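You operate a simulated robot arm through the tools that you are given. There is no shell and no other tool. Be economical: measure what you need, move in short steps, check, and stop when the job is done.

You are at the controls of a simulated two-armed robot. One attempt, no reset.

## Task
Fetch the small yellow shuttle and set it on the third shelf from the bottom of the yellow rack. Fetch the short orange rope and set it on the shelf under the green table. Put the red link in the green basket. Take the red swivel on the third shelf from the bottom of the orange rack and put it away on the shelf under the steel bench. Put the blue tarp from the second shelf from the bottom of the orange rack on the third shelf from the bottom of the orange rack and the orange tarp on the top shelf of the orange rack. Put the small silver shackle on the top of the low stand. Take the white folded net from the upper shelf of the black rack and leave it on the yellow board on the top of the green table. Fetch the small green folded net and set it on the fourth shelf from the bottom of the grey rack. Put the white coil holder on the middle shelf of the grey rack away on the back of the coiler table. The order is free.

Only the result counts: the job must be done as asked and must still hold three seconds after the hand-in. Knocking over, shifting, dropping, spilling or breaking anything else fails it.

## Robot
Two 7-joint arms with fingered hands on one trunk, on a base that drives. Base frame: it is fixed to the floor where the robot stands at the start and does not move with it; the origin is under the middle of the robot, x ahead of it, y to its left, z up; the surface under the hand at the start is at about z = 0.88. Readings come in m, rad, newtons and seconds.
The left shoulder is at the start at [0.087, 0.187, 1.105], the right one opposite. With the tool pointing down near the work surface each hand reaches from about 0.44 to 0.82 m from the robot's upright axis, wherever it stands, measured 20 degrees to its own side. Places, roughly: back of the coiler table [-5.3, -6.4, 0.8]; board (25x18x2 cm) [-0.7, 4, 0.8]; fourth shelf of the grey rack [0.8, -6.2, 1.5]; green basket (27x26x18 cm) [-0.6, 3.6, 0.9]; red link (7x9x3 cm) [0.5, 1.4, 0.9]; red swivel (6x13x3 cm) [-5.7, 6.8, 1]; shelf under the green table [-0.8, 3.7, 0.2]; shelf under the steel bench [0.7, -0.2, 0.2]; short orange rope (23x2x2 cm) [0.5, 0.7, 0.9]; small green folded net (22x13x10 cm) [0.7, -5.4, 0.6]; small silver shackle [-4.5, 5, 0.75]; small yellow shuttle (12x2x3 cm) [0.5, -0.1, 0.9]; tarp [-5.25, 6.75, 0.75]; third shelf of the orange rack [-5.1, 6.7, 1]; third shelf of the yellow rack [0.8, 2.7, 1]; top of the low stand [-4.7, 3, 0.5]; top shelf of the orange rack [-5.1, 6.7, 1.4]; white coil holder (22x18x10 cm) [0.7, -6.1, 1.1]; white folded net (17x11x10 cm) [-2, 6.8, 1.6]. Payload 3.6 kg a hand.
The tool frame of a hand sits at the grasp point between the pads (the TCP): z along the fingers, y along the line on which they close. The tips reach 0.026 m beyond it. Largest opening 0.088 m; the body of the gripper starts 0.03 m behind the TCP. The gripper is a hand of 3 fingers: y runs from the thumb to the fingers, the wrist lies at [-0.017, -0.098, -0.164] in the tool frame, and closing takes about 1.5 s.
Orientation is told as [roll, pitch, yaw] about the base's x, y, z axes, in that order, counted from this pose: with the fingers straight down and the wrist toward the robot, the tool's x, y and z point along [0, 1, 0], [1, 0, 0] and [0, 0, -1] of the base frame.

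## Interface
- The arms move only by the tool arm_command. It takes "left_increments", "right_increments" or both (then of equal length, played together; a hand with none holds still); each is a list of rows, each a list of 7 numbers: the turn, a rotation vector about the tool's x, y, z in degrees, then the shift along the tool's x, y, z in m, then the opening in per cent of the stroke, from 0 (shut) to 100 (fully open). In form: [[ax, ay, az, tx, ty, tz, jaw], ...]. A call has 1 to 8 rows; each row is the pose to reach, as a shift and turn from the pose commanded when the call began, along the tool's axes at that moment. Rows are played at 5 a second. More than 0.05 m and 0.15 rad between two rows, or a gripper value outside its range, and nothing of the call is played. Where a pose cannot be reached the arm comes as near as it can. A force on the tool above 40 N (or 10 N above the force at the start of the call, whichever is more), or a blocked arm, ends the call early, and 0.2 s more pass. Each finger travels about 0.153 m/s and halts on what it meets, pressing with about 32 N; the grip force reading is that of the motor and also rises with nothing between the fingers. The clock runs only during rows and for 0.2 s after the last one: add rows that repeat a pose to give the fingers time. The reply holds the time, the measured pose of the TCP, the force on the tool along the base axes, the opening and the grip force, in the units named above and with some noise, with the torque about the TCP (base axes, N m) and any sound that the robot's microphone picked up.
- Cameras (640 x 400 px; columns grow to the right, rows downward): "scene" is now at [0.258, 0.0225, 1.0155]; the picture's right is [0.23, -0.97, 0.00], its down [-0.30, -0.07, -0.95] and it looks along [0.92, 0.22, -0.31] (base axes); focal length 214 px, centre (320, 200). "left" rides on the left gripper at [-0.056, -0.08, -0.102] in its tool frame; the picture's right is [-0.73, -0.32, 0.60], its down [0.62, -0.67, 0.41] and it looks along [0.27, 0.68, 0.69] (tool axes); focal length 247 px, centre (320, 200). "right" rides on the right gripper at [0.056, -0.08, -0.102] in its tool frame; the picture's right is [-0.73, 0.32, -0.60], its down [-0.62, -0.66, 0.41] and it looks along [-0.27, 0.68, 0.69] (tool axes); focal length 247 px, centre (320, 200). There is no depth. A picture from a camera that has moved, and an enlarged one, comes with that camera's place and axes in the base frame and with its lens.
- snapshot(camera): a new picture of that camera. It takes no simulated time.
- lift_body(by): slides the trunk up (or, below 0, down) by that many m; the arms and the scene camera ride with it, the base frame stays. It gives what a move gives, with no picture.
- base_move(legs): drives the robot by 1 to 6 legs, each [ahead, left, turn to the left] in m, m and rad, along the robot's own axes; the way and the turn of a leg run together, so that a leg with both is an arc; at most 1.5 m and 3.142 rad a leg. The arms and the cameras ride along, it lands a little off, and it stops where it bumps. It gives what a move gives.
- set_grasp(shape, hand): the hand has 3 fingers and takes this shape, open, in about a second: jaw (thumb against the fingers, like two jaws); tri (thumb and two fingers); tip (a fingertip pinch); poke (one finger out to press); point (the index stretched); flat (the hand flat); cup (the hand cupped); fist (a fist). The gripper value then closes the fingers along that shape, each until it touches; the sizes above hold for jaw. It gives what a move gives, with no picture.
- aim_head(pan, tilt): turns the head with the scene camera to pan (to the left, within 1.047 rad either way) and tilt (down, from -0.506 to 1.204), counted from straight ahead of the robot. It gives what a move gives.
- inspect(camera, box): a new picture of the part [left, top, right, bottom] of that camera's present view, enlarged. It takes no simulated time.
- finish_job(): hands the job in; it is judged then, once.

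Work in short steps. Places have to be worked out from the pictures, the camera data and where the tool is seen: move nearer, look again, correct. Check each grasp and each placing, and mend what went wrong. You have 525 turns and 318 pictures in all, those below and enlarged ones among them. Open the grippers and draw the arms clear of the work before you hand the job in, unless the task says otherwise; then end with one line.

The tools are called after "Call:" as a command line: name --argument value ..., lists and objects as JSON in quotes. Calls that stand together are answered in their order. arm_command: Moves the arms, as the interface text tells. Its arguments: {"type":"object","properties":{"left_increments":{"type":"array"},"right_increments":{"type":"array"}},"required":[]} The other tools are called the same way: lift_body (by) slides the trunk up or down; set_grasp (shape, hand) gives the hand a shape; base_move (legs) drives the base; aim_head (pan, tilt) turns the head that bears the scene camera; snapshot (camera) takes a picture; inspect (camera, box) takes an enlarged picture of a part of a camera's view; finish_job () hands the job in.

At the start:

```text
clock: 0.0
left_tcp_pos: [0.4744, 0.3449, 1.1159]
left_tcp_rot: [0.0, 0.0, 0.001]
left_force: [0.4, 1.1, -0.4]
left_ft_torque: [-0.01, 0.01, -0.03]
left_width: 0.0878
left_gripper_force: 0.0
left_shape: jaw
right_tcp_pos: [0.5152, -0.0805, 1.1682]
right_tcp_rot: [0.0, -0.001, 0.002]
right_force: [0.0, -1.0, -0.1]
right_ft_torque: [0.05, 0.01, -0.02]
right_width: 0.0878
right_gripper_force: 0.0
right_shape: jaw
trunk travel left (down, up): [-0.25, 0.507]
robot x, y, heading: [0.0002, 0.0013, -0.001]
head pan, tilt: [0.236, 0.319]
```

scene: 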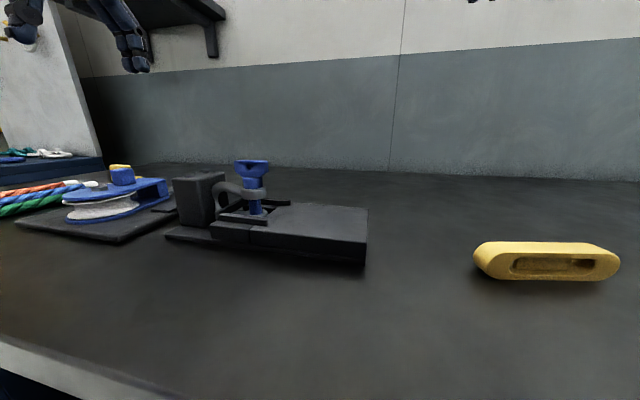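
right: 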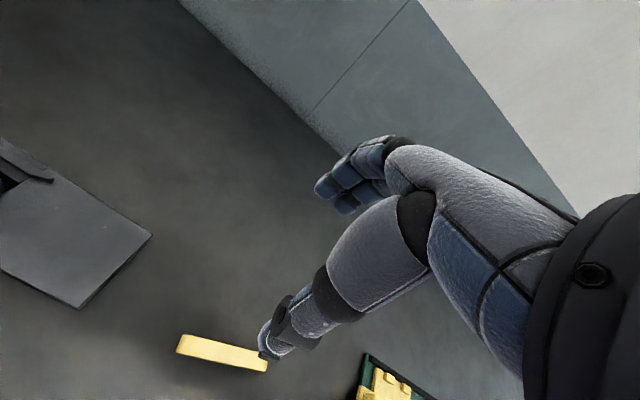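
left: 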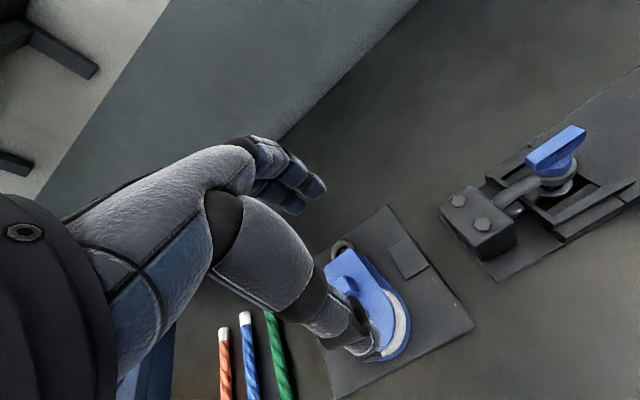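

I place the shuttle at about (0.481, -0.140), with its long axis roughly 13° off the y axis. I'll move the right hand above it and look again.

Call:
arm_command --right_increments '[[0, 0, -4, -0.015, -0.009, 0.04, 100], [0, 0, -7, -0.03, -0.017, 0.08, 100], [0, 0, -10, -0.045, -0.026, 0.12, 100], [0, 0, -13, -0.059, -0.034, 0.16, 100], [0, 0, -13, -0.059, -0.034, 0.18, 100]]'

Call:
snapshot --camera "right"

Call:
snapshot --camera "scene"

```text
clock: 1.2
left_tcp_pos: [0.4753, 0.3438, 1.1143]
left_tcp_rot: [0.001, 0.001, -0.002]
left_force: [0.0, -0.2, -0.2]
left_ft_torque: [-0.01, -0.04, 0.0]
left_width: 0.0878
left_gripper_force: 0.1
left_shape: jaw
right_tcp_pos: [0.4795, -0.139, 0.9885]
right_tcp_rot: [-0.001, 0.001, 0.23]
right_force: [-0.1, 0.7, 0.6]
right_ft_torque: [-0.01, 0.0, -0.03]
right_width: 0.0876
right_gripper_force: 0.0
right_shape: jaw
trunk travel left (down, up): [-0.25, 0.507]
robot x, y, heading: [0.0003, -0.0007, -0.002]
head pan, tilt: [0.236, 0.319]
```

```text
314 pictures are left
camera right: at [0.3901, -0.1008, 1.0918], right [0.48, -0.64, 0.6], down [-0.51, -0.76, -0.41], along [0.72, -0.11, -0.69], focal length 247 px, centre (320, 200)
```

right: 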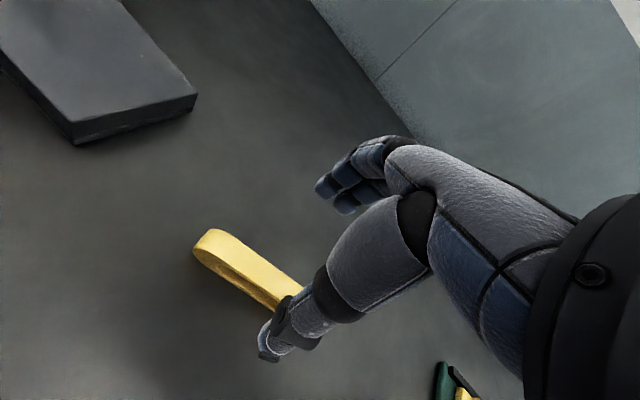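

```text
313 pictures are left
camera scene: at [0.2581, 0.0225, 1.0155], right [0.23, -0.97, 0.0], down [-0.3, -0.07, -0.95], along [0.92, 0.22, -0.31], focal length 214 px, centre (320, 200)
```

scene: 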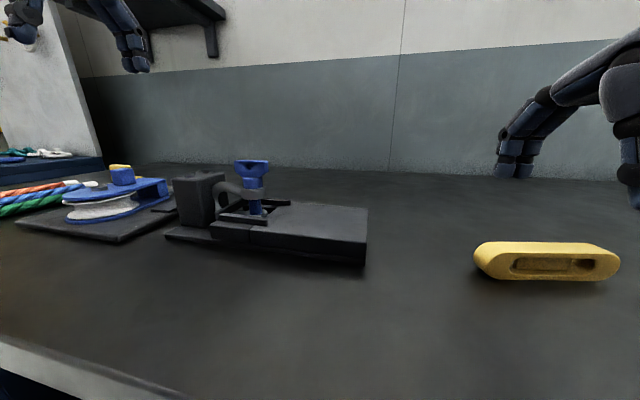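

The shuttle is standing on edge under the hand. I'll lower and close on it.

Call:
arm_command --right_increments '[[0, 0, 0, 0, 0.002, 0.03, 100], [0, 0, 0, 0, 0.002, 0.055, 100], [0, 0, 0, 0, 0.002, 0.078, 100], [0, 0, 0, 0, 0.002, 0.078, 0], [0, 0, 0, 0, 0.002, 0.078, 0], [0, 0, 0, 0, 0.002, 0.078, 0], [0, 0, 0, 0, 0.002, 0.078, 0]]'

Call:
snapshot --camera "right"

```text
clock: 2.8
left_tcp_pos: [0.4748, 0.3449, 1.1155]
left_tcp_rot: [0.001, 0.001, 0.0]
left_force: [-0.6, 0.0, 0.2]
left_ft_torque: [0.03, 0.01, 0.03]
left_width: 0.0876
left_gripper_force: 0.1
left_shape: jaw
right_tcp_pos: [0.4834, -0.1391, 0.9099]
right_tcp_rot: [-0.001, 0.001, 0.227]
right_force: [0.4, -0.2, 0.2]
right_ft_torque: [0.0, -0.01, 0.01]
right_width: 0.014
right_gripper_force: 32.4
right_shape: jaw
trunk travel left (down, up): [-0.25, 0.507]
robot x, y, heading: [0.0028, -0.0005, -0.002]
head pan, tilt: [0.236, 0.319]
```

```text
312 pictures are left
camera right: at [0.3932, -0.1004, 1.0131], right [0.48, -0.64, 0.6], down [-0.51, -0.76, -0.41], along [0.72, -0.11, -0.69], focal length 247 px, centre (320, 200)
```

right: 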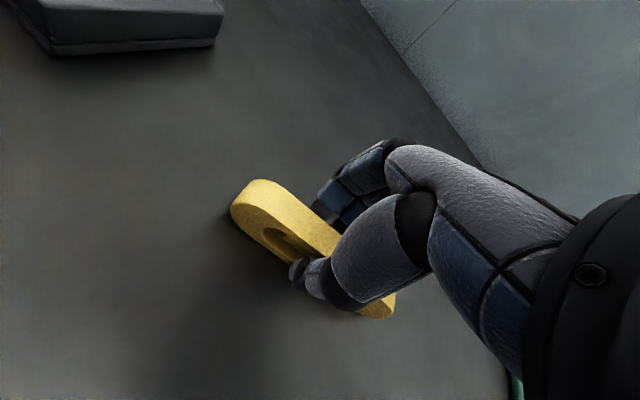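

The shuttle is gripped. I'll lift it and look around with the head to plan the drive.

Call:
arm_command --right_increments '[[0, 0, 0, 0, 0, -0.04, 0], [0, 0, 0, 0, 0, -0.08, 0], [0, 0, 0, 0, 0, -0.12, 0], [0, 0, 0, 0, 0, -0.16, 0]]'

Call:
aim_head --pan 1.0 --tilt 0.4

Call:
snapshot --camera "scene"

Call:
snapshot --camera "right"

```text
clock: 3.8
left_tcp_pos: [0.4734, 0.3442, 1.1158]
left_tcp_rot: [0.001, 0.001, 0.0]
left_force: [-0.3, -0.7, 0.2]
left_ft_torque: [-0.02, -0.02, 0.01]
left_width: 0.0878
left_gripper_force: 0.1
left_shape: jaw
right_tcp_pos: [0.482, -0.138, 1.0713]
right_tcp_rot: [0.001, 0.001, 0.226]
right_force: [0.6, 0.7, -0.1]
right_ft_torque: [0.01, 0.0, 0.06]
right_width: 0.0138
right_gripper_force: 32.0
right_shape: jaw
trunk travel left (down, up): [-0.25, 0.507]
robot x, y, heading: [-0.0019, -0.0042, -0.0]
head pan, tilt: [0.236, 0.319]
```

```text
clock: 4.9
left_tcp_pos: [0.4737, 0.3438, 1.1151]
left_tcp_rot: [-0.001, 0.001, 0.0]
left_force: [-0.2, 0.3, -0.2]
left_ft_torque: [-0.01, -0.02, 0.03]
left_width: 0.0876
left_gripper_force: 0.1
left_shape: jaw
right_tcp_pos: [0.4831, -0.1369, 1.0718]
right_tcp_rot: [-0.001, 0.0, 0.227]
right_force: [-0.5, -0.4, 0.3]
right_ft_torque: [-0.01, -0.03, 0.01]
right_width: 0.0139
right_gripper_force: 31.9
right_shape: jaw
trunk travel left (down, up): [-0.25, 0.507]
robot x, y, heading: [-0.0007, 0.0013, -0.003]
head pan, tilt: [1.0, 0.4]
```

```text
311 pictures are left
camera scene: at [0.2174, 0.0786, 1.008], right [0.84, -0.54, 0.0], down [-0.21, -0.33, -0.92], along [0.5, 0.77, -0.39], focal length 214 px, centre (320, 200)
```

scene: 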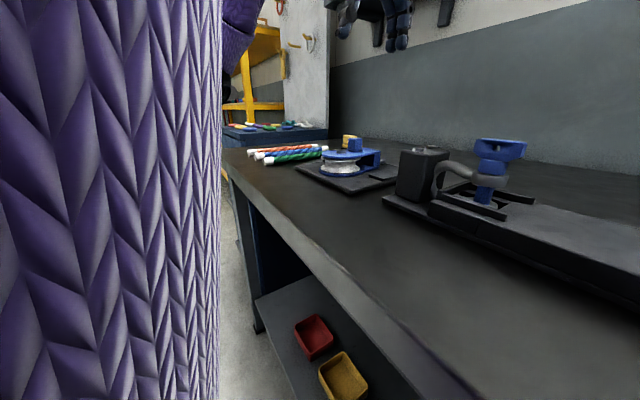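

```text
310 pictures are left
camera right: at [0.3929, -0.0994, 1.1737], right [0.48, -0.64, 0.6], down [-0.51, -0.76, -0.41], along [0.72, -0.11, -0.69], focal length 247 px, centre (320, 200)
```

right: 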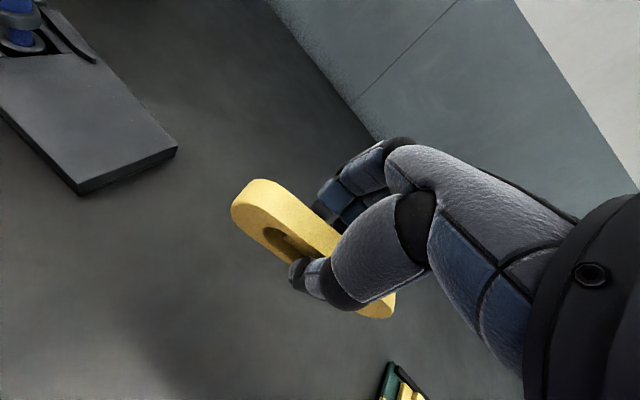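

I'll drive left along the bench towards the ropes.

Call:
base_move --legs '[[0, 0.4, 0]]'

Call:
aim_head --pan 0.5 --tilt 0.6

Call:
snapshot --camera "scene"

Call:
snapshot --camera "left"

```text
clock: 7.4
left_tcp_pos: [0.4728, 0.746, 1.1151]
left_tcp_rot: [0.001, 0.001, 0.005]
left_force: [-0.3, 0.8, -0.7]
left_ft_torque: [-0.01, -0.02, 0.04]
left_width: 0.0876
left_gripper_force: 0.0
left_shape: jaw
right_tcp_pos: [0.4824, 0.2637, 1.0711]
right_tcp_rot: [-0.002, 0.0, 0.231]
right_force: [0.4, 0.1, 0.1]
right_ft_torque: [0.0, 0.01, -0.04]
right_width: 0.0138
right_gripper_force: 32.2
right_shape: jaw
trunk travel left (down, up): [-0.25, 0.507]
robot x, y, heading: [0.0021, 0.4023, 0.003]
head pan, tilt: [1.0, 0.4]
```

```text
clock: 8.3
left_tcp_pos: [0.4715, 0.7452, 1.1148]
left_tcp_rot: [0.0, 0.0, 0.003]
left_force: [-0.9, -0.9, 0.6]
left_ft_torque: [0.0, 0.0, -0.01]
left_width: 0.0878
left_gripper_force: 0.0
left_shape: jaw
right_tcp_pos: [0.4825, 0.2648, 1.0709]
right_tcp_rot: [-0.002, 0.0, 0.232]
right_force: [-0.6, -0.2, -0.7]
right_ft_torque: [0.01, 0.0, 0.0]
right_width: 0.0141
right_gripper_force: 32.0
right_shape: jaw
trunk travel left (down, up): [-0.25, 0.507]
robot x, y, heading: [0.0014, 0.3998, 0.007]
head pan, tilt: [0.499, 0.6]
```

```text
309 pictures are left
camera scene: at [0.2442, 0.4436, 0.9897], right [0.48, -0.88, 0.0], down [-0.49, -0.27, -0.83], along [0.72, 0.4, -0.56], focal length 214 px, centre (320, 200)
```

scene: 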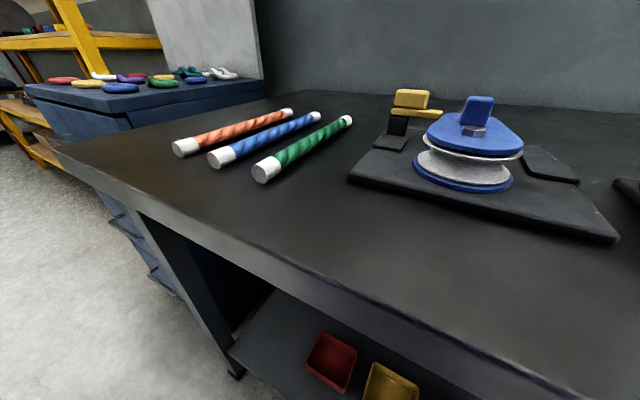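

```text
308 pictures are left
camera left: at [0.3924, 0.689, 1.2176], right [-0.32, -0.74, -0.6], down [-0.67, 0.62, -0.41], along [0.67, 0.27, -0.69], focal length 247 px, centre (320, 200)
```

left: 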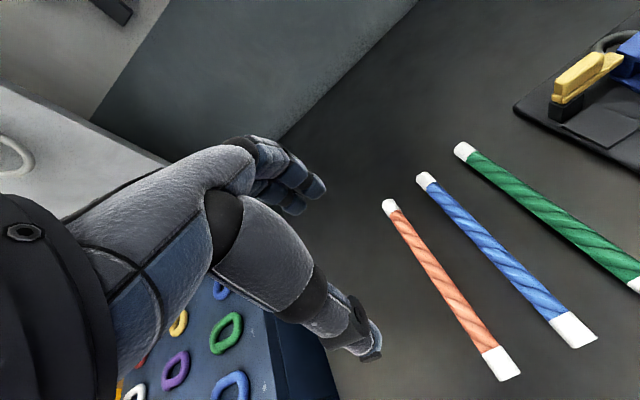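

The orange rope lies along x at about (0.498, 0.722). I'll turn the left hand -90° in yaw above it.

Call:
arm_command --left_increments '[[0, 0, 8, 0, 0, 0, 60], [0, 0, 16, 0, 0, 0, 60], [0, 0, 24, 0, 0, 0, 60], [0, 0, 32, 0, 0, 0, 60], [0, 0, 40, 0, 0, 0, 60], [0, 0, 48, 0, 0, 0, 60], [0, 0, 52, -0.01, 0.01, 0.02, 60], [0, 0, 56, -0.024, 0.026, 0.04, 60]]'

Call:
arm_command --left_increments '[[0, 0, 8, 0, 0, 0.02, 60], [0, 0, 16, 0, 0, 0.04, 60], [0, 0, 24, 0, 0, 0.05, 60], [0, 0, 30, 0, 0, 0.06, 60], [0, 0, 34, 0, 0, 0.08, 60], [0, 0, 34, 0, 0, 0.08, 60]]'

Call:
snapshot --camera "left"

Call:
snapshot --camera "scene"

```text
clock: 10.1
left_tcp_pos: [0.4963, 0.7207, 1.0733]
left_tcp_rot: [0.0, -0.001, -0.974]
left_force: [-1.2, -0.5, 0.2]
left_ft_torque: [0.01, 0.01, -0.02]
left_width: 0.0534
left_gripper_force: 0.1
left_shape: jaw
right_tcp_pos: [0.4824, 0.2637, 1.0708]
right_tcp_rot: [0.0, 0.0, 0.23]
right_force: [0.3, -0.3, -0.6]
right_ft_torque: [0.0, -0.02, -0.02]
right_width: 0.0138
right_gripper_force: 31.8
right_shape: jaw
trunk travel left (down, up): [-0.25, 0.507]
robot x, y, heading: [0.0005, 0.3982, 0.001]
head pan, tilt: [0.499, 0.6]
```

```text
clock: 11.5
left_tcp_pos: [0.4987, 0.7217, 0.9946]
left_tcp_rot: [-0.001, -0.001, -1.57]
left_force: [-1.3, -0.5, -0.3]
left_ft_torque: [-0.01, 0.01, 0.01]
left_width: 0.0532
left_gripper_force: 0.1
left_shape: jaw
right_tcp_pos: [0.4825, 0.2643, 1.0705]
right_tcp_rot: [0.0, 0.0, 0.229]
right_force: [1.2, -0.3, 0.2]
right_ft_torque: [-0.03, -0.01, -0.05]
right_width: 0.0139
right_gripper_force: 31.9
right_shape: jaw
trunk travel left (down, up): [-0.25, 0.507]
robot x, y, heading: [-0.0035, 0.4014, 0.001]
head pan, tilt: [0.499, 0.6]
```

```text
307 pictures are left
camera left: at [0.4417, 0.802, 1.098], right [-0.74, 0.32, -0.6], down [0.62, 0.67, -0.41], along [0.27, -0.68, -0.69], focal length 247 px, centre (320, 200)
```

left: 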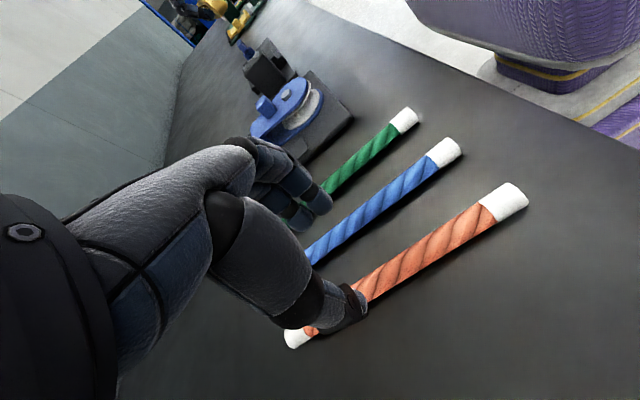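

```text
306 pictures are left
camera scene: at [0.2442, 0.4435, 0.9897], right [0.48, -0.88, 0.0], down [-0.5, -0.27, -0.82], along [0.72, 0.4, -0.57], focal length 214 px, centre (320, 200)
```

scene: 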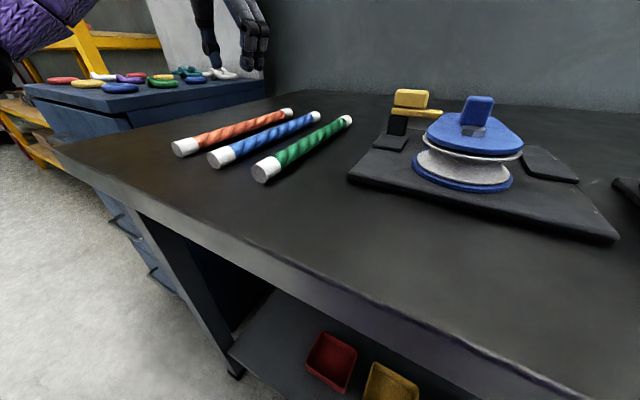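

I'll lower onto the rope and close.

Call:
arm_command --left_increments '[[0, 0, 0, 0, 0, 0.04, 60], [0, 0, 0, 0, 0, 0.075, 60], [0, 0, 0, 0, 0, 0.088, 60], [0, 0, 0, 0, 0, 0.088, 0], [0, 0, 0, 0, 0, 0.088, 0], [0, 0, 0, 0, 0, 0.088, 0]]'

Call:
snapshot --camera "left"

```text
clock: 12.9
left_tcp_pos: [0.4997, 0.7216, 0.9078]
left_tcp_rot: [0.001, 0.0, -1.569]
left_force: [-0.4, -0.5, 0.5]
left_ft_torque: [0.0, 0.0, 0.04]
left_width: 0.0125
left_gripper_force: 31.8
left_shape: jaw
right_tcp_pos: [0.483, 0.2634, 1.0713]
right_tcp_rot: [0.0, 0.001, 0.231]
right_force: [-1.2, -0.4, 0.0]
right_ft_torque: [0.04, 0.01, 0.03]
right_width: 0.014
right_gripper_force: 31.8
right_shape: jaw
trunk travel left (down, up): [-0.25, 0.507]
robot x, y, heading: [-0.003, 0.3984, -0.001]
head pan, tilt: [0.499, 0.6]
```

```text
305 pictures are left
camera left: at [0.4425, 0.8017, 1.0105], right [-0.74, 0.32, -0.6], down [0.62, 0.67, -0.41], along [0.27, -0.67, -0.69], focal length 247 px, centre (320, 200)
```

left: 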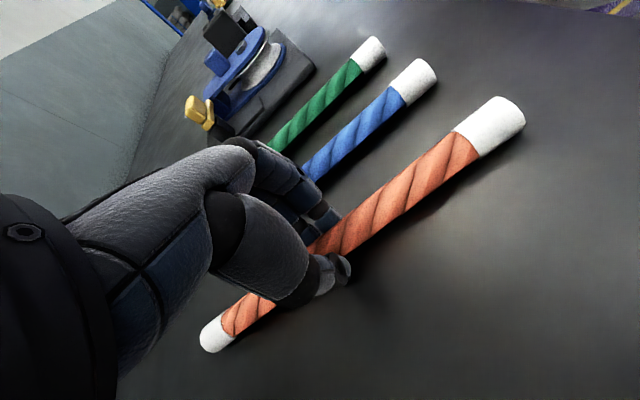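

The rope is held. I'll lift it and turn the hand back.

Call:
arm_command --left_increments '[[0, 0, 0, 0, 0, -0.04, 0], [0, 0, 0, 0, 0, -0.08, 0], [0, 0, 0, 0, 0, -0.12, 0], [0, 0, 0, 0, 0, -0.16, 0], [0, 0, 0, 0, 0, -0.2, 0], [0, 0, -8, 0, 0, -0.23, 0], [0, 0, -16, 0, 0, -0.25, 0], [0, 0, -24, 0, 0, -0.27, 0]]'

Call:
arm_command --left_increments '[[0, 0, -8, 0, 0, 0, 0], [0, 0, -16, 0, 0, 0, 0], [0, 0, -24, 0, 0, 0, 0], [0, 0, -32, 0, 0, 0, 0], [0, 0, -40, 0, 0, 0, 0], [0, 0, -48, 0, 0, 0, 0], [0, 0, -56, 0, 0, 0, 0], [0, 0, -64, 0, 0, 0, 0]]'

Call:
aim_head --pan 1.0 --tilt 0.1

Call:
snapshot --camera "scene"

```text
clock: 14.7
left_tcp_pos: [0.4987, 0.7197, 1.1758]
left_tcp_rot: [-0.001, 0.0, -1.147]
left_force: [-0.7, 0.6, 0.5]
left_ft_torque: [-0.01, 0.04, -0.01]
left_width: 0.0123
left_gripper_force: 32.2
left_shape: jaw
right_tcp_pos: [0.4822, 0.2629, 1.0703]
right_tcp_rot: [-0.001, 0.0, 0.231]
right_force: [-0.7, -0.8, -0.1]
right_ft_torque: [0.0, -0.01, 0.02]
right_width: 0.0137
right_gripper_force: 31.9
right_shape: jaw
trunk travel left (down, up): [-0.25, 0.507]
robot x, y, heading: [-0.0029, 0.3991, 0.001]
head pan, tilt: [0.499, 0.6]
```

```text
clock: 16.5
left_tcp_pos: [0.4989, 0.7217, 1.1761]
left_tcp_rot: [0.0, -0.001, -0.03]
left_force: [0.1, 0.0, -0.5]
left_ft_torque: [-0.01, 0.01, 0.0]
left_width: 0.0126
left_gripper_force: 32.6
left_shape: jaw
right_tcp_pos: [0.4831, 0.2631, 1.0719]
right_tcp_rot: [0.0, -0.001, 0.231]
right_force: [-0.4, -0.1, 0.5]
right_ft_torque: [-0.03, -0.02, 0.0]
right_width: 0.0139
right_gripper_force: 31.9
right_shape: jaw
trunk travel left (down, up): [-0.25, 0.507]
robot x, y, heading: [-0.001, 0.4027, 0.006]
head pan, tilt: [0.499, 0.6]
```

```text
clock: 17.5
left_tcp_pos: [0.5, 0.7216, 1.1768]
left_tcp_rot: [0.002, 0.0, -0.034]
left_force: [0.3, 0.4, 0.5]
left_ft_torque: [0.01, 0.02, 0.02]
left_width: 0.0125
left_gripper_force: 31.6
left_shape: jaw
right_tcp_pos: [0.4829, 0.2633, 1.0715]
right_tcp_rot: [0.0, 0.0, 0.23]
right_force: [0.7, 1.1, 0.8]
right_ft_torque: [0.04, 0.01, -0.02]
right_width: 0.0139
right_gripper_force: 32.2
right_shape: jaw
trunk travel left (down, up): [-0.25, 0.507]
robot x, y, heading: [0.0026, 0.4012, 0.005]
head pan, tilt: [1.0, 0.099]
```

```text
304 pictures are left
camera scene: at [0.2164, 0.4786, 1.0358], right [0.84, -0.54, 0.0], down [-0.05, -0.08, -0.99], along [0.54, 0.84, -0.1], focal length 214 px, centre (320, 200)
```

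scene: 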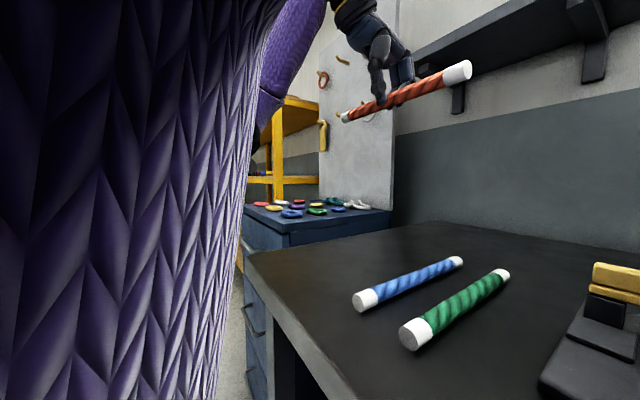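

Next I'll back off and drive left past the link cabinet to view the yellow rack.

Call:
base_move --legs '[[-0.45, 0, 0], [0, 0.9, 0]]'

Call:
aim_head --pan 0.5 --tilt 0.15

Call:
snapshot --camera "scene"

```text
clock: 24.4
left_tcp_pos: [0.0453, 1.605, 1.1758]
left_tcp_rot: [0.0, 0.0, -0.027]
left_force: [0.5, 1.3, -0.5]
left_ft_torque: [0.01, 0.03, 0.0]
left_width: 0.012
left_gripper_force: 32.1
left_shape: jaw
right_tcp_pos: [0.0304, 1.1469, 1.0711]
right_tcp_rot: [0.0, 0.0, 0.239]
right_force: [0.1, 1.3, -0.6]
right_ft_torque: [0.01, 0.0, 0.01]
right_width: 0.0138
right_gripper_force: 31.7
right_shape: jaw
trunk travel left (down, up): [-0.25, 0.507]
robot x, y, heading: [-0.4518, 1.2787, 0.011]
head pan, tilt: [1.0, 0.099]
```

```text
clock: 25.4
left_tcp_pos: [0.0447, 1.6039, 1.1774]
left_tcp_rot: [-0.001, -0.001, -0.023]
left_force: [0.2, 0.3, -0.2]
left_ft_torque: [-0.03, 0.02, 0.01]
left_width: 0.0126
left_gripper_force: 31.9
left_shape: jaw
right_tcp_pos: [0.0308, 1.1457, 1.0711]
right_tcp_rot: [0.001, 0.0, 0.238]
right_force: [1.3, -0.1, 0.2]
right_ft_torque: [-0.02, 0.01, -0.01]
right_width: 0.0138
right_gripper_force: 31.7
right_shape: jaw
trunk travel left (down, up): [-0.25, 0.507]
robot x, y, heading: [-0.4539, 1.2778, 0.011]
head pan, tilt: [0.499, 0.15]
```

```text
303 pictures are left
camera scene: at [-0.2052, 1.3265, 1.0312], right [0.49, -0.87, 0.0], down [-0.13, -0.07, -0.99], along [0.86, 0.48, -0.15], focal length 214 px, centre (320, 200)
```

scene: 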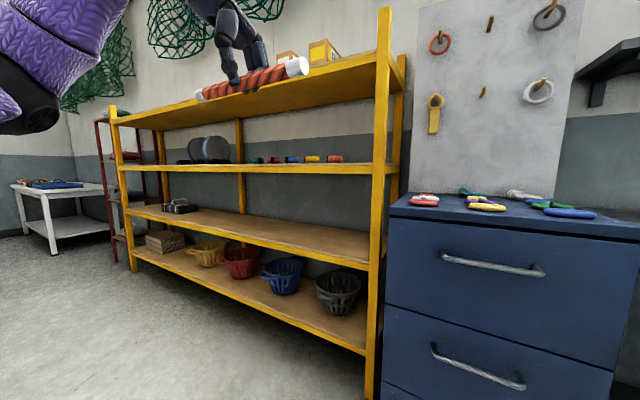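

The third shelf holds spools and small jars at the back. I'll drive left in front of the rack and look more closely.

Call:
base_move --legs '[[0, 0.8, 0]]'

Call:
aim_head --pan 0.0 --tilt 0.2

Call:
snapshot --camera "scene"

```text
clock: 29.6
left_tcp_pos: [0.035, 2.4086, 1.1768]
left_tcp_rot: [0.001, 0.0, -0.022]
left_force: [0.6, 0.1, 0.3]
left_ft_torque: [-0.01, -0.02, -0.03]
left_width: 0.0124
left_gripper_force: 32.2
left_shape: jaw
right_tcp_pos: [0.0229, 1.9498, 1.0712]
right_tcp_rot: [0.0, -0.001, 0.238]
right_force: [-1.3, 0.0, -0.5]
right_ft_torque: [0.01, -0.02, -0.03]
right_width: 0.0137
right_gripper_force: 31.5
right_shape: jaw
trunk travel left (down, up): [-0.25, 0.507]
robot x, y, heading: [-0.4629, 2.0839, 0.008]
head pan, tilt: [0.499, 0.15]
```

```text
clock: 30.6
left_tcp_pos: [0.0348, 2.4078, 1.1763]
left_tcp_rot: [0.001, 0.001, -0.023]
left_force: [1.2, 0.1, -1.3]
left_ft_torque: [0.01, -0.02, 0.0]
left_width: 0.0122
left_gripper_force: 31.5
left_shape: jaw
right_tcp_pos: [0.0237, 1.9498, 1.0698]
right_tcp_rot: [0.0, 0.001, 0.24]
right_force: [0.6, -1.0, 0.0]
right_ft_torque: [0.0, -0.02, -0.02]
right_width: 0.014
right_gripper_force: 32.1
right_shape: jaw
trunk travel left (down, up): [-0.25, 0.507]
robot x, y, heading: [-0.4634, 2.0804, 0.011]
head pan, tilt: [0.0, 0.201]
```

```text
302 pictures are left
camera scene: at [-0.2016, 2.0853, 1.0265], right [0.01, -1.0, 0.0], down [-0.2, 0.0, -0.98], along [0.98, 0.01, -0.2], focal length 214 px, centre (320, 200)
```

scene: 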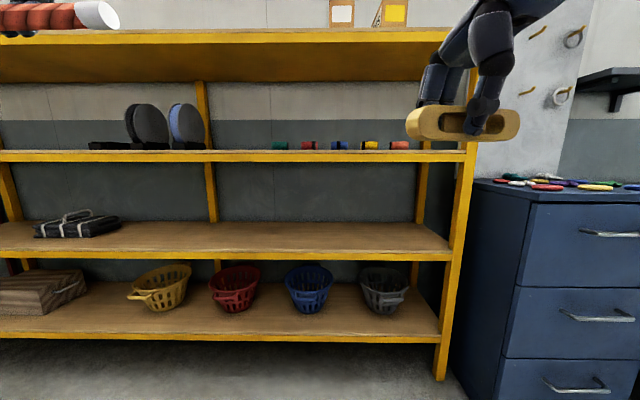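

The rack front is at x≈0.64 and the third shelf top at z≈1.05. I'll raise the trunk to see its depth.

Call:
lift_body --by 0.22

Call:
snapshot --camera "scene"

```text
clock: 32.9
left_tcp_pos: [0.035, 2.4079, 1.3951]
left_tcp_rot: [0.0, 0.003, -0.022]
left_force: [0.4, 0.0, -0.2]
left_ft_torque: [-0.01, 0.02, -0.03]
left_width: 0.0121
left_gripper_force: 31.8
left_shape: jaw
right_tcp_pos: [0.0235, 1.9489, 1.2906]
right_tcp_rot: [0.0, 0.002, 0.24]
right_force: [-0.6, 0.1, 0.3]
right_ft_torque: [-0.02, 0.01, -0.02]
right_width: 0.0139
right_gripper_force: 32.1
right_shape: jaw
trunk travel left (down, up): [-0.47, 0.287]
robot x, y, heading: [-0.4587, 2.0808, 0.018]
head pan, tilt: [0.0, 0.201]
```

```text
301 pictures are left
camera scene: at [-0.2299, 2.0849, 1.262], right [0.01, -1.0, 0.0], down [-0.2, 0.0, -0.98], along [0.98, 0.01, -0.2], focal length 214 px, centre (320, 200)
```

scene: 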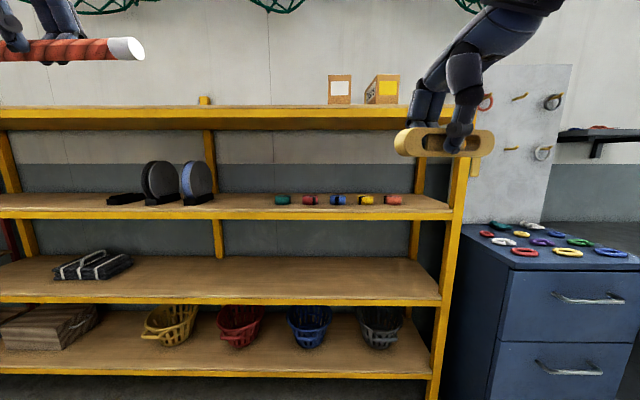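

I'll set the shuttle down near (0.71, 2.44), between the spools and jars. Turning the robot 45° left keeps the rope hand clear of the rack.

Call:
base_move --legs '[[0, 0, 0.785], [0.425, -0.45, 0]]'

Call:
arm_command --right_increments '[[-6, 0, 5, 0, 0, 0, 0], [-12, 0, 10, 0, 0, 0, 0], [-18, 0, 15, 0, 0, 0, 0], [-24, 0, 20, 0, 0, 0, 0], [-24, 0, 20, 0, 0, 0.04, 0], [-24, 0, 20, 0, 0, 0.09, 0]]'

Call:
aim_head --pan -0.5 --tilt 0.3

Call:
snapshot --camera "scene"

Call:
snapshot --camera "right"

```text
clock: 38.6
left_tcp_pos: [0.2778, 2.6465, 1.398]
left_tcp_rot: [-0.001, 0.0, 0.757]
left_force: [0.0, -0.2, -0.4]
left_ft_torque: [-0.02, 0.01, 0.03]
left_width: 0.012
left_gripper_force: 31.9
left_shape: jaw
right_tcp_pos: [0.586, 2.3109, 1.2885]
right_tcp_rot: [-0.005, 0.003, 1.028]
right_force: [0.5, -0.8, -0.6]
right_ft_torque: [0.0, 0.02, -0.05]
right_width: 0.0138
right_gripper_force: 31.9
right_shape: jaw
trunk travel left (down, up): [-0.47, 0.287]
robot x, y, heading: [0.1565, 2.061, 0.789]
head pan, tilt: [0.0, 0.201]
stopped in leg 2: the robot was blocked; the commanded pose is now the measured one
```

```text
clock: 40.0
left_tcp_pos: [0.2785, 2.6454, 1.3958]
left_tcp_rot: [-0.001, -0.001, 0.759]
left_force: [-0.3, 0.0, -1.1]
left_ft_torque: [0.01, 0.02, 0.02]
left_width: 0.0121
left_gripper_force: 32.4
left_shape: jaw
right_tcp_pos: [0.5923, 2.3105, 1.1989]
right_tcp_rot: [0.073, -0.405, 0.659]
right_force: [-0.2, -0.3, -0.3]
right_ft_torque: [0.01, 0.0, -0.01]
right_width: 0.0136
right_gripper_force: 31.9
right_shape: jaw
trunk travel left (down, up): [-0.47, 0.287]
robot x, y, heading: [0.1556, 2.0667, 0.791]
head pan, tilt: [0.0, 0.201]
```

```text
clock: 41.0
left_tcp_pos: [0.2803, 2.6468, 1.3971]
left_tcp_rot: [0.0, 0.0, 0.755]
left_force: [-0.1, 0.1, -0.7]
left_ft_torque: [0.0, -0.01, 0.04]
left_width: 0.0124
left_gripper_force: 31.9
left_shape: jaw
right_tcp_pos: [0.5919, 2.3118, 1.1997]
right_tcp_rot: [0.072, -0.406, 0.658]
right_force: [-0.6, 0.2, -0.9]
right_ft_torque: [0.01, -0.01, 0.0]
right_width: 0.0138
right_gripper_force: 31.9
right_shape: jaw
trunk travel left (down, up): [-0.47, 0.287]
robot x, y, heading: [0.1593, 2.0636, 0.789]
head pan, tilt: [-0.499, 0.3]
```

```text
300 pictures are left
camera scene: at [0.3432, 2.1909, 1.2529], right [0.29, -0.96, 0.0], down [-0.28, -0.09, -0.96], along [0.91, 0.28, -0.3], focal length 214 px, centre (320, 200)
```

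scene: 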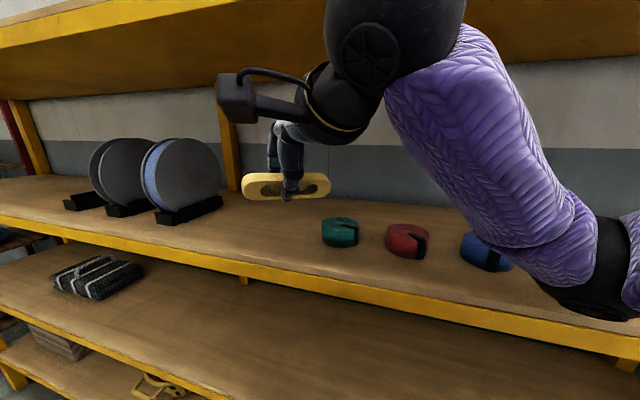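

```text
299 pictures are left
camera right: at [0.4718, 2.281, 1.2655], right [0.54, -0.57, 0.63], down [0.02, -0.73, -0.68], along [0.84, 0.38, -0.38], focal length 247 px, centre (320, 200)
```

right: 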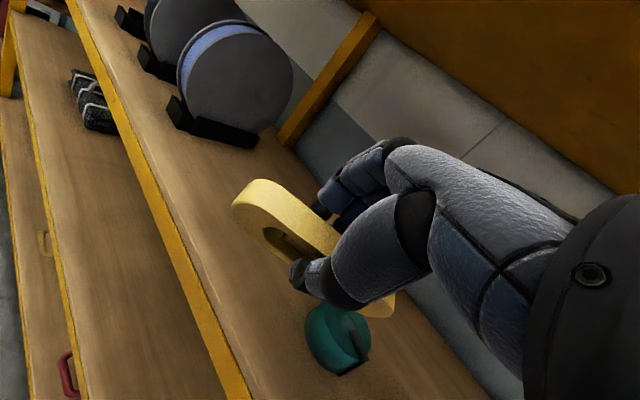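

The shelf is clear around (0.73, 2.47). I'll extend the hand in at an intermediate height.

Call:
arm_command --right_increments '[[0, 0, 0, 0.007, 0.034, 0.028, 0], [0, 0, 0, 0.013, 0.067, 0.056, 0], [0, 0, 0, 0.019, 0.1, 0.084, 0], [0, 0, 0, 0.026, 0.133, 0.112, 0], [0, 0, 0, 0.032, 0.166, 0.14, 0], [0, 0, 0, 0.032, 0.166, 0.14, 0]]'

Call:
snapshot --camera "right"

Call:
snapshot --camera "scene"

```text
clock: 42.4
left_tcp_pos: [0.2791, 2.6445, 1.3964]
left_tcp_rot: [0.0, 0.0, 0.759]
left_force: [0.4, -0.5, -0.9]
left_ft_torque: [0.0, 0.01, 0.02]
left_width: 0.0121
left_gripper_force: 31.8
left_shape: jaw
right_tcp_pos: [0.7311, 2.4694, 1.1378]
right_tcp_rot: [0.072, -0.407, 0.658]
right_force: [-0.3, -0.4, -0.1]
right_ft_torque: [-0.02, 0.01, -0.02]
right_width: 0.0138
right_gripper_force: 31.8
right_shape: jaw
trunk travel left (down, up): [-0.47, 0.287]
robot x, y, heading: [0.1567, 2.0649, 0.79]
head pan, tilt: [-0.499, 0.3]
```

```text
298 pictures are left
camera right: at [0.6101, 2.4392, 1.2041], right [0.54, -0.57, 0.63], down [0.02, -0.73, -0.68], along [0.84, 0.38, -0.38], focal length 247 px, centre (320, 200)
```

right: 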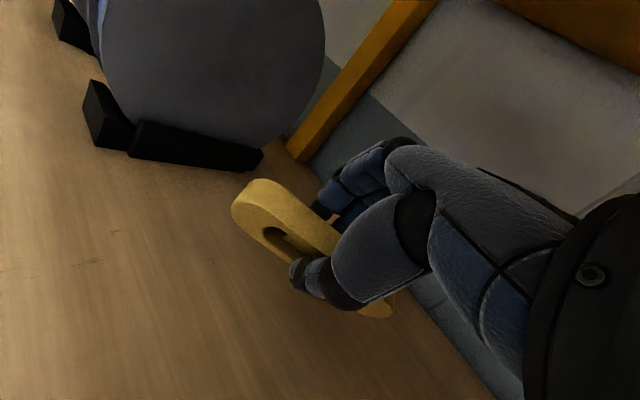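

```text
297 pictures are left
camera scene: at [0.3432, 2.1903, 1.253], right [0.29, -0.96, 0.0], down [-0.28, -0.08, -0.96], along [0.91, 0.28, -0.3], focal length 214 px, centre (320, 200)
```

scene: 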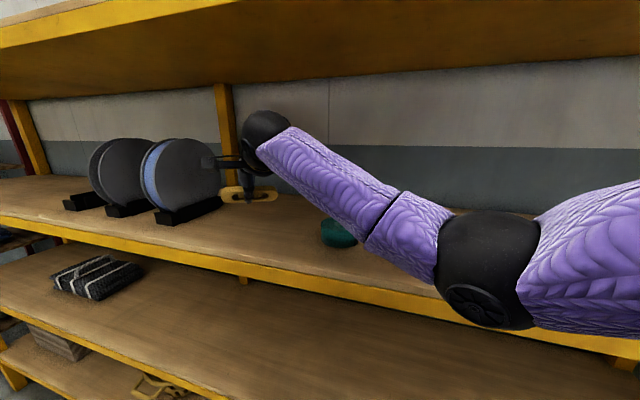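

The right elbow is close to the shelf edge. I'll back the base 0.1 m in -x and extend the arm further instead.

Call:
base_move --legs '[[-0.07, 0.071, 0]]'

Call:
arm_command --right_increments '[[0, 0, 0, -0.03, 0.034, 0.012, 0], [0, 0, 0, -0.06, 0.068, 0.025, 0], [0, 0, 0, -0.06, 0.068, 0.025, 0]]'

Call:
snapshot --camera "scene"

```text
clock: 43.5
left_tcp_pos: [0.1773, 2.6468, 1.3973]
left_tcp_rot: [-0.003, 0.0, 0.758]
left_force: [-0.6, -0.4, -0.9]
left_ft_torque: [0.01, -0.02, -0.01]
left_width: 0.0121
left_gripper_force: 32.1
left_shape: jaw
right_tcp_pos: [0.6273, 2.4707, 1.1375]
right_tcp_rot: [0.07, -0.406, 0.658]
right_force: [0.0, 0.4, 0.3]
right_ft_torque: [-0.02, -0.01, -0.03]
right_width: 0.0138
right_gripper_force: 31.8
right_shape: jaw
trunk travel left (down, up): [-0.47, 0.287]
robot x, y, heading: [0.0557, 2.0587, 0.791]
head pan, tilt: [-0.499, 0.3]
```

```text
clock: 44.3
left_tcp_pos: [0.1776, 2.646, 1.3955]
left_tcp_rot: [0.0, 0.001, 0.758]
left_force: [0.0, -0.1, -1.5]
left_ft_torque: [-0.01, 0.0, -0.03]
left_width: 0.0122
left_gripper_force: 31.2
left_shape: jaw
right_tcp_pos: [0.7262, 2.4687, 1.1367]
right_tcp_rot: [0.073, -0.408, 0.661]
right_force: [-0.2, -0.2, -0.5]
right_ft_torque: [0.02, -0.03, -0.01]
right_width: 0.0138
right_gripper_force: 31.5
right_shape: jaw
trunk travel left (down, up): [-0.47, 0.287]
robot x, y, heading: [0.0535, 2.0656, 0.791]
head pan, tilt: [-0.499, 0.3]
```

```text
296 pictures are left
camera scene: at [0.2417, 2.1909, 1.2529], right [0.29, -0.96, 0.0], down [-0.28, -0.09, -0.96], along [0.91, 0.28, -0.3], focal length 214 px, centre (320, 200)
```

scene: 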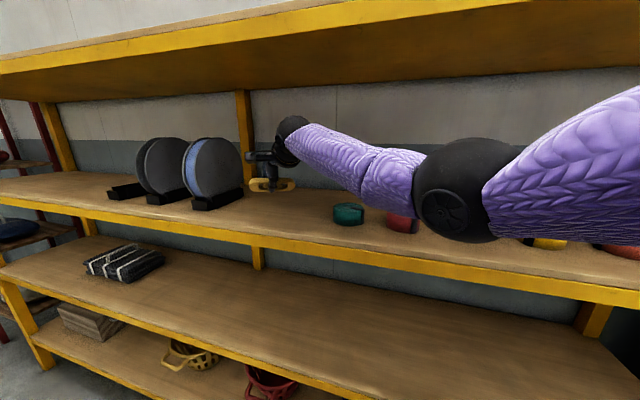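

The elbow is clear and the jars haven't moved. I'll lower the shuttle to the shelf.

Call:
arm_command --right_increments '[[0, 0, 0, -0.002, -0.011, 0.026, 0], [0, 0, 0, -0.003, -0.0205, 0.047, 0], [0, 0, 0, -0.003, -0.0225, 0.052, 0], [0, 0, 0, -0.003, -0.0225, 0.052, 0]]'

Call:
inspect --camera "scene" --box '[200, 120, 360, 240]'

Call:
snapshot --camera "right"

```text
clock: 45.3
left_tcp_pos: [0.1785, 2.6469, 1.3973]
left_tcp_rot: [0.001, 0.0, 0.757]
left_force: [0.1, -0.5, -0.8]
left_ft_torque: [-0.03, 0.01, 0.04]
left_width: 0.0121
left_gripper_force: 31.6
left_shape: jaw
right_tcp_pos: [0.7226, 2.47, 1.082]
right_tcp_rot: [0.075, -0.41, 0.657]
right_force: [0.2, -0.5, 4.4]
right_ft_torque: [-0.07, -0.04, 0.0]
right_width: 0.0139
right_gripper_force: 32.1
right_shape: jaw
trunk travel left (down, up): [-0.47, 0.287]
robot x, y, heading: [0.055, 2.0652, 0.792]
head pan, tilt: [-0.499, 0.3]
```

```text
3.33 times, centred on (280, 180) of scene
camera zoom: at [0.2412, 2.1906, 1.253], right [0.29, -0.96, 0.0], down [-0.28, -0.09, -0.96], along [0.91, 0.28, -0.3], focal length 715 px, centre (453, 267)
```

zoom: 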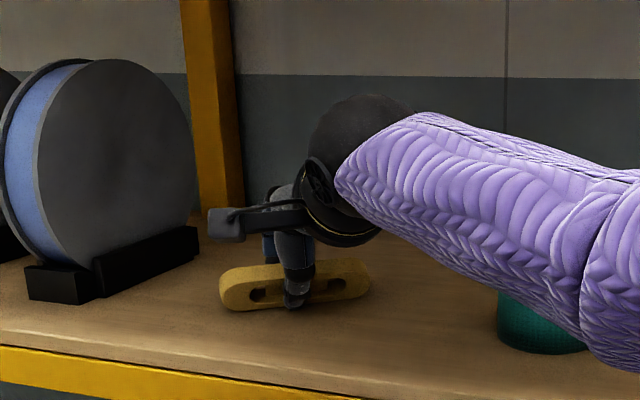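

```text
294 pictures are left
camera right: at [0.6026, 2.439, 1.1476], right [0.54, -0.57, 0.63], down [0.02, -0.73, -0.68], along [0.84, 0.38, -0.38], focal length 247 px, centre (320, 200)
```

right: 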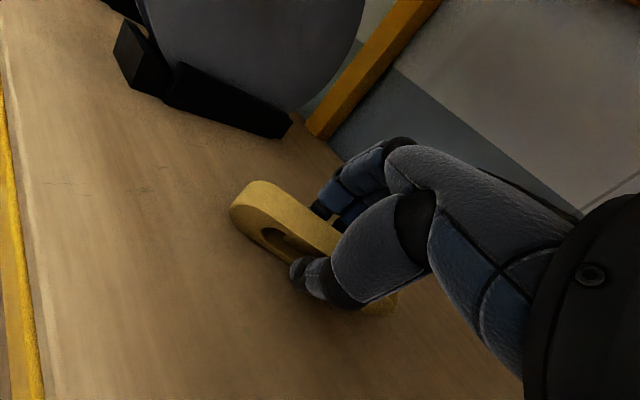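

There's contact (4 N). I'll release and withdraw along the finger axis.

Call:
arm_command --right_increments '[[0, 0, 0, 0, 0, 0, 30], [0, 0, 0, 0, 0, 0, 50], [0, 0, 0, 0, 0, 0, 60], [0, 0, 0, 0, 0, -0.03, 60], [0, 0, 0, 0, -0.01, -0.07, 60], [0, 0, 0, 0, -0.05, -0.09, 60], [0, 0, 0, 0, -0.1, -0.1, 60], [0, 0, 0, 0.01, -0.14, -0.1, 60]]'

Call:
snapshot --camera "scene"

```text
refused: row 7 steps farther than a row can; nothing moved
```

```text
293 pictures are left
camera scene: at [0.2412, 2.1906, 1.253], right [0.29, -0.96, 0.0], down [-0.28, -0.09, -0.96], along [0.91, 0.28, -0.3], focal length 214 px, centre (320, 200)
```

scene: 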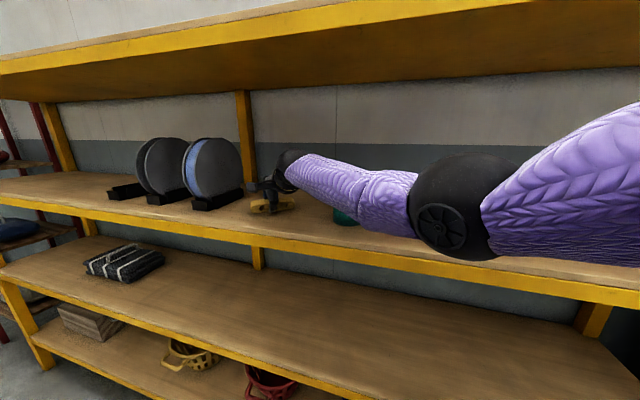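

One row stepped too far, so I'll retry with smaller steps.

Call:
arm_command --right_increments '[[0, 0, 0, 0, 0, 0, 30], [0, 0, 0, 0, 0, 0, 50], [0, 0, 0, 0, 0, 0, 60], [0, 0, 0, 0, 0, -0.03, 60], [0, 0, 0, 0, -0.01, -0.07, 60], [0, 0, 0, 0, -0.05, -0.09, 60], [0, 0, 0, 0, -0.09, -0.1, 60], [0, 0, 0, 0.01, -0.13, -0.1, 60]]'

Call:
snapshot --camera "scene"

```text
clock: 47.1
left_tcp_pos: [0.1769, 2.6454, 1.3969]
left_tcp_rot: [0.002, -0.001, 0.759]
left_force: [-0.3, 0.0, -0.7]
left_ft_torque: [-0.02, -0.02, 0.01]
left_width: 0.0122
left_gripper_force: 32.2
left_shape: jaw
right_tcp_pos: [0.5944, 2.3755, 1.1218]
right_tcp_rot: [0.071, -0.408, 0.658]
right_force: [-0.3, -0.5, -0.7]
right_ft_torque: [-0.01, 0.03, -0.02]
right_width: 0.0523
right_gripper_force: 0.1
right_shape: jaw
trunk travel left (down, up): [-0.47, 0.287]
robot x, y, heading: [0.0546, 2.0659, 0.793]
head pan, tilt: [-0.499, 0.3]
```

```text
292 pictures are left
camera scene: at [0.2409, 2.1907, 1.253], right [0.29, -0.96, 0.0], down [-0.28, -0.09, -0.96], along [0.91, 0.28, -0.3], focal length 214 px, centre (320, 200)
```

scene: 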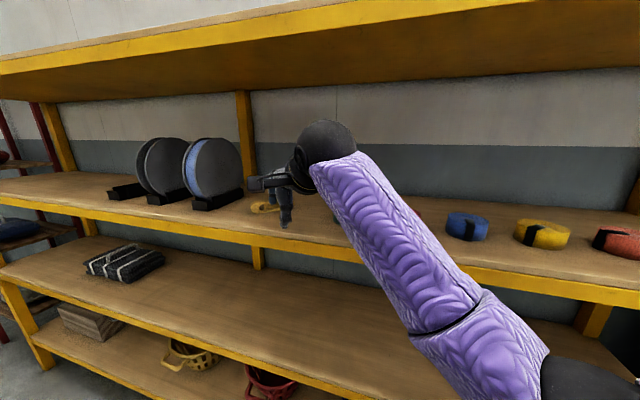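

I'll back away and check the shelf.

Call:
base_move --legs '[[-0.4, 0, 0]]'

Call:
snapshot --camera "scene"

```text
clock: 49.6
left_tcp_pos: [-0.1034, 2.3637, 1.3971]
left_tcp_rot: [0.0, 0.001, 0.762]
left_force: [-0.2, -0.2, -2.1]
left_ft_torque: [0.02, -0.01, 0.01]
left_width: 0.012
left_gripper_force: 32.1
left_shape: jaw
right_tcp_pos: [0.3172, 2.0957, 1.1227]
right_tcp_rot: [0.072, -0.406, 0.662]
right_force: [-0.1, -0.4, 0.7]
right_ft_torque: [-0.02, -0.03, -0.03]
right_width: 0.0525
right_gripper_force: 0.1
right_shape: jaw
trunk travel left (down, up): [-0.47, 0.287]
robot x, y, heading: [-0.2242, 1.7831, 0.796]
head pan, tilt: [-0.499, 0.3]
```

```text
291 pictures are left
camera scene: at [-0.0373, 1.9088, 1.2531], right [0.29, -0.96, 0.0], down [-0.28, -0.09, -0.96], along [0.91, 0.28, -0.3], focal length 214 px, centre (320, 200)
```

scene: 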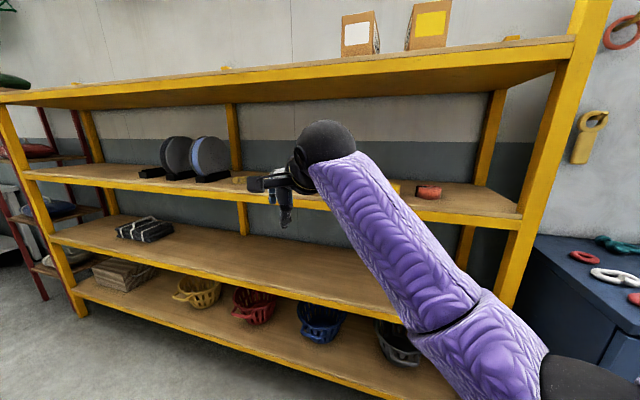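

The shuttle is in place. Next comes the red link: turn back, lower the trunk and straighten the hand.

Call:
base_move --legs '[[0, 0, -0.796], [0, -0.28, 0]]'

Call:
arm_command --right_increments '[[6, 0, -5, 0, 0, 0, 100], [12, 0, -10, 0, 0, 0, 100], [18, 0, -15, 0, 0, 0, 100], [24, 0, -20, 0, 0, 0, 100]]'

Call:
lift_body --by -0.12

Call:
aim_head --pan 0.0 --tilt 0.45

Call:
snapshot --camera "scene"

```text
clock: 53.6
left_tcp_pos: [0.278, 1.8188, 1.3964]
left_tcp_rot: [0.0, 0.003, -0.031]
left_force: [-0.7, -1.2, -1.9]
left_ft_torque: [-0.04, 0.01, 0.01]
left_width: 0.012
left_gripper_force: 32.5
left_shape: jaw
right_tcp_pos: [0.3802, 1.3312, 1.1218]
right_tcp_rot: [0.071, -0.404, -0.132]
right_force: [0.4, 0.3, 0.1]
right_ft_torque: [0.01, 0.02, -0.02]
right_width: 0.0527
right_gripper_force: 0.0
right_shape: jaw
trunk travel left (down, up): [-0.47, 0.287]
robot x, y, heading: [-0.2232, 1.4992, 0.001]
head pan, tilt: [-0.499, 0.3]
```

```text
clock: 54.6
left_tcp_pos: [0.2787, 1.8197, 1.397]
left_tcp_rot: [0.0, 0.001, -0.031]
left_force: [0.0, -0.3, -0.6]
left_ft_torque: [0.05, 0.01, -0.03]
left_width: 0.0119
left_gripper_force: 32.1
left_shape: jaw
right_tcp_pos: [0.3792, 1.3321, 1.1216]
right_tcp_rot: [-0.004, 0.007, 0.24]
right_force: [0.2, 0.0, -0.6]
right_ft_torque: [0.02, 0.02, -0.08]
right_width: 0.0876
right_gripper_force: 0.0
right_shape: jaw
trunk travel left (down, up): [-0.47, 0.287]
robot x, y, heading: [-0.2255, 1.4945, 0.005]
head pan, tilt: [-0.499, 0.3]
```

```text
clock: 56.1
left_tcp_pos: [0.2767, 1.8199, 1.2759]
left_tcp_rot: [0.001, 0.001, -0.032]
left_force: [-0.1, 0.2, -0.7]
left_ft_torque: [-0.04, -0.01, 0.0]
left_width: 0.0121
left_gripper_force: 32.4
left_shape: jaw
right_tcp_pos: [0.3791, 1.3325, 1.0015]
right_tcp_rot: [-0.004, 0.003, 0.237]
right_force: [1.2, -0.5, -0.1]
right_ft_torque: [-0.02, -0.01, 0.0]
right_width: 0.0878
right_gripper_force: 0.0
right_shape: jaw
trunk travel left (down, up): [-0.35, 0.407]
robot x, y, heading: [-0.2247, 1.4985, -0.003]
head pan, tilt: [-0.499, 0.3]
```

```text
clock: 57.1
left_tcp_pos: [0.2774, 1.8195, 1.2765]
left_tcp_rot: [0.001, 0.003, -0.031]
left_force: [-0.2, 0.3, 0.7]
left_ft_torque: [0.0, 0.0, 0.0]
left_width: 0.012
left_gripper_force: 32.0
left_shape: jaw
right_tcp_pos: [0.3789, 1.3327, 1.0017]
right_tcp_rot: [-0.006, 0.004, 0.238]
right_force: [-0.1, 0.1, -0.8]
right_ft_torque: [-0.01, 0.02, 0.02]
right_width: 0.0875
right_gripper_force: 0.1
right_shape: jaw
trunk travel left (down, up): [-0.35, 0.407]
robot x, y, heading: [-0.2222, 1.4967, 0.006]
head pan, tilt: [0.0, 0.45]
```

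```text
290 pictures are left
camera scene: at [0.0209, 1.4997, 1.1118], right [0.0, -1.0, 0.0], down [-0.44, 0.0, -0.9], along [0.9, 0.0, -0.44], focal length 214 px, centre (320, 200)
```

scene: 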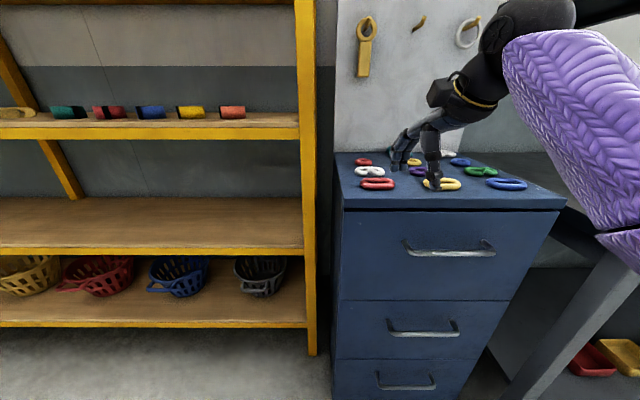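

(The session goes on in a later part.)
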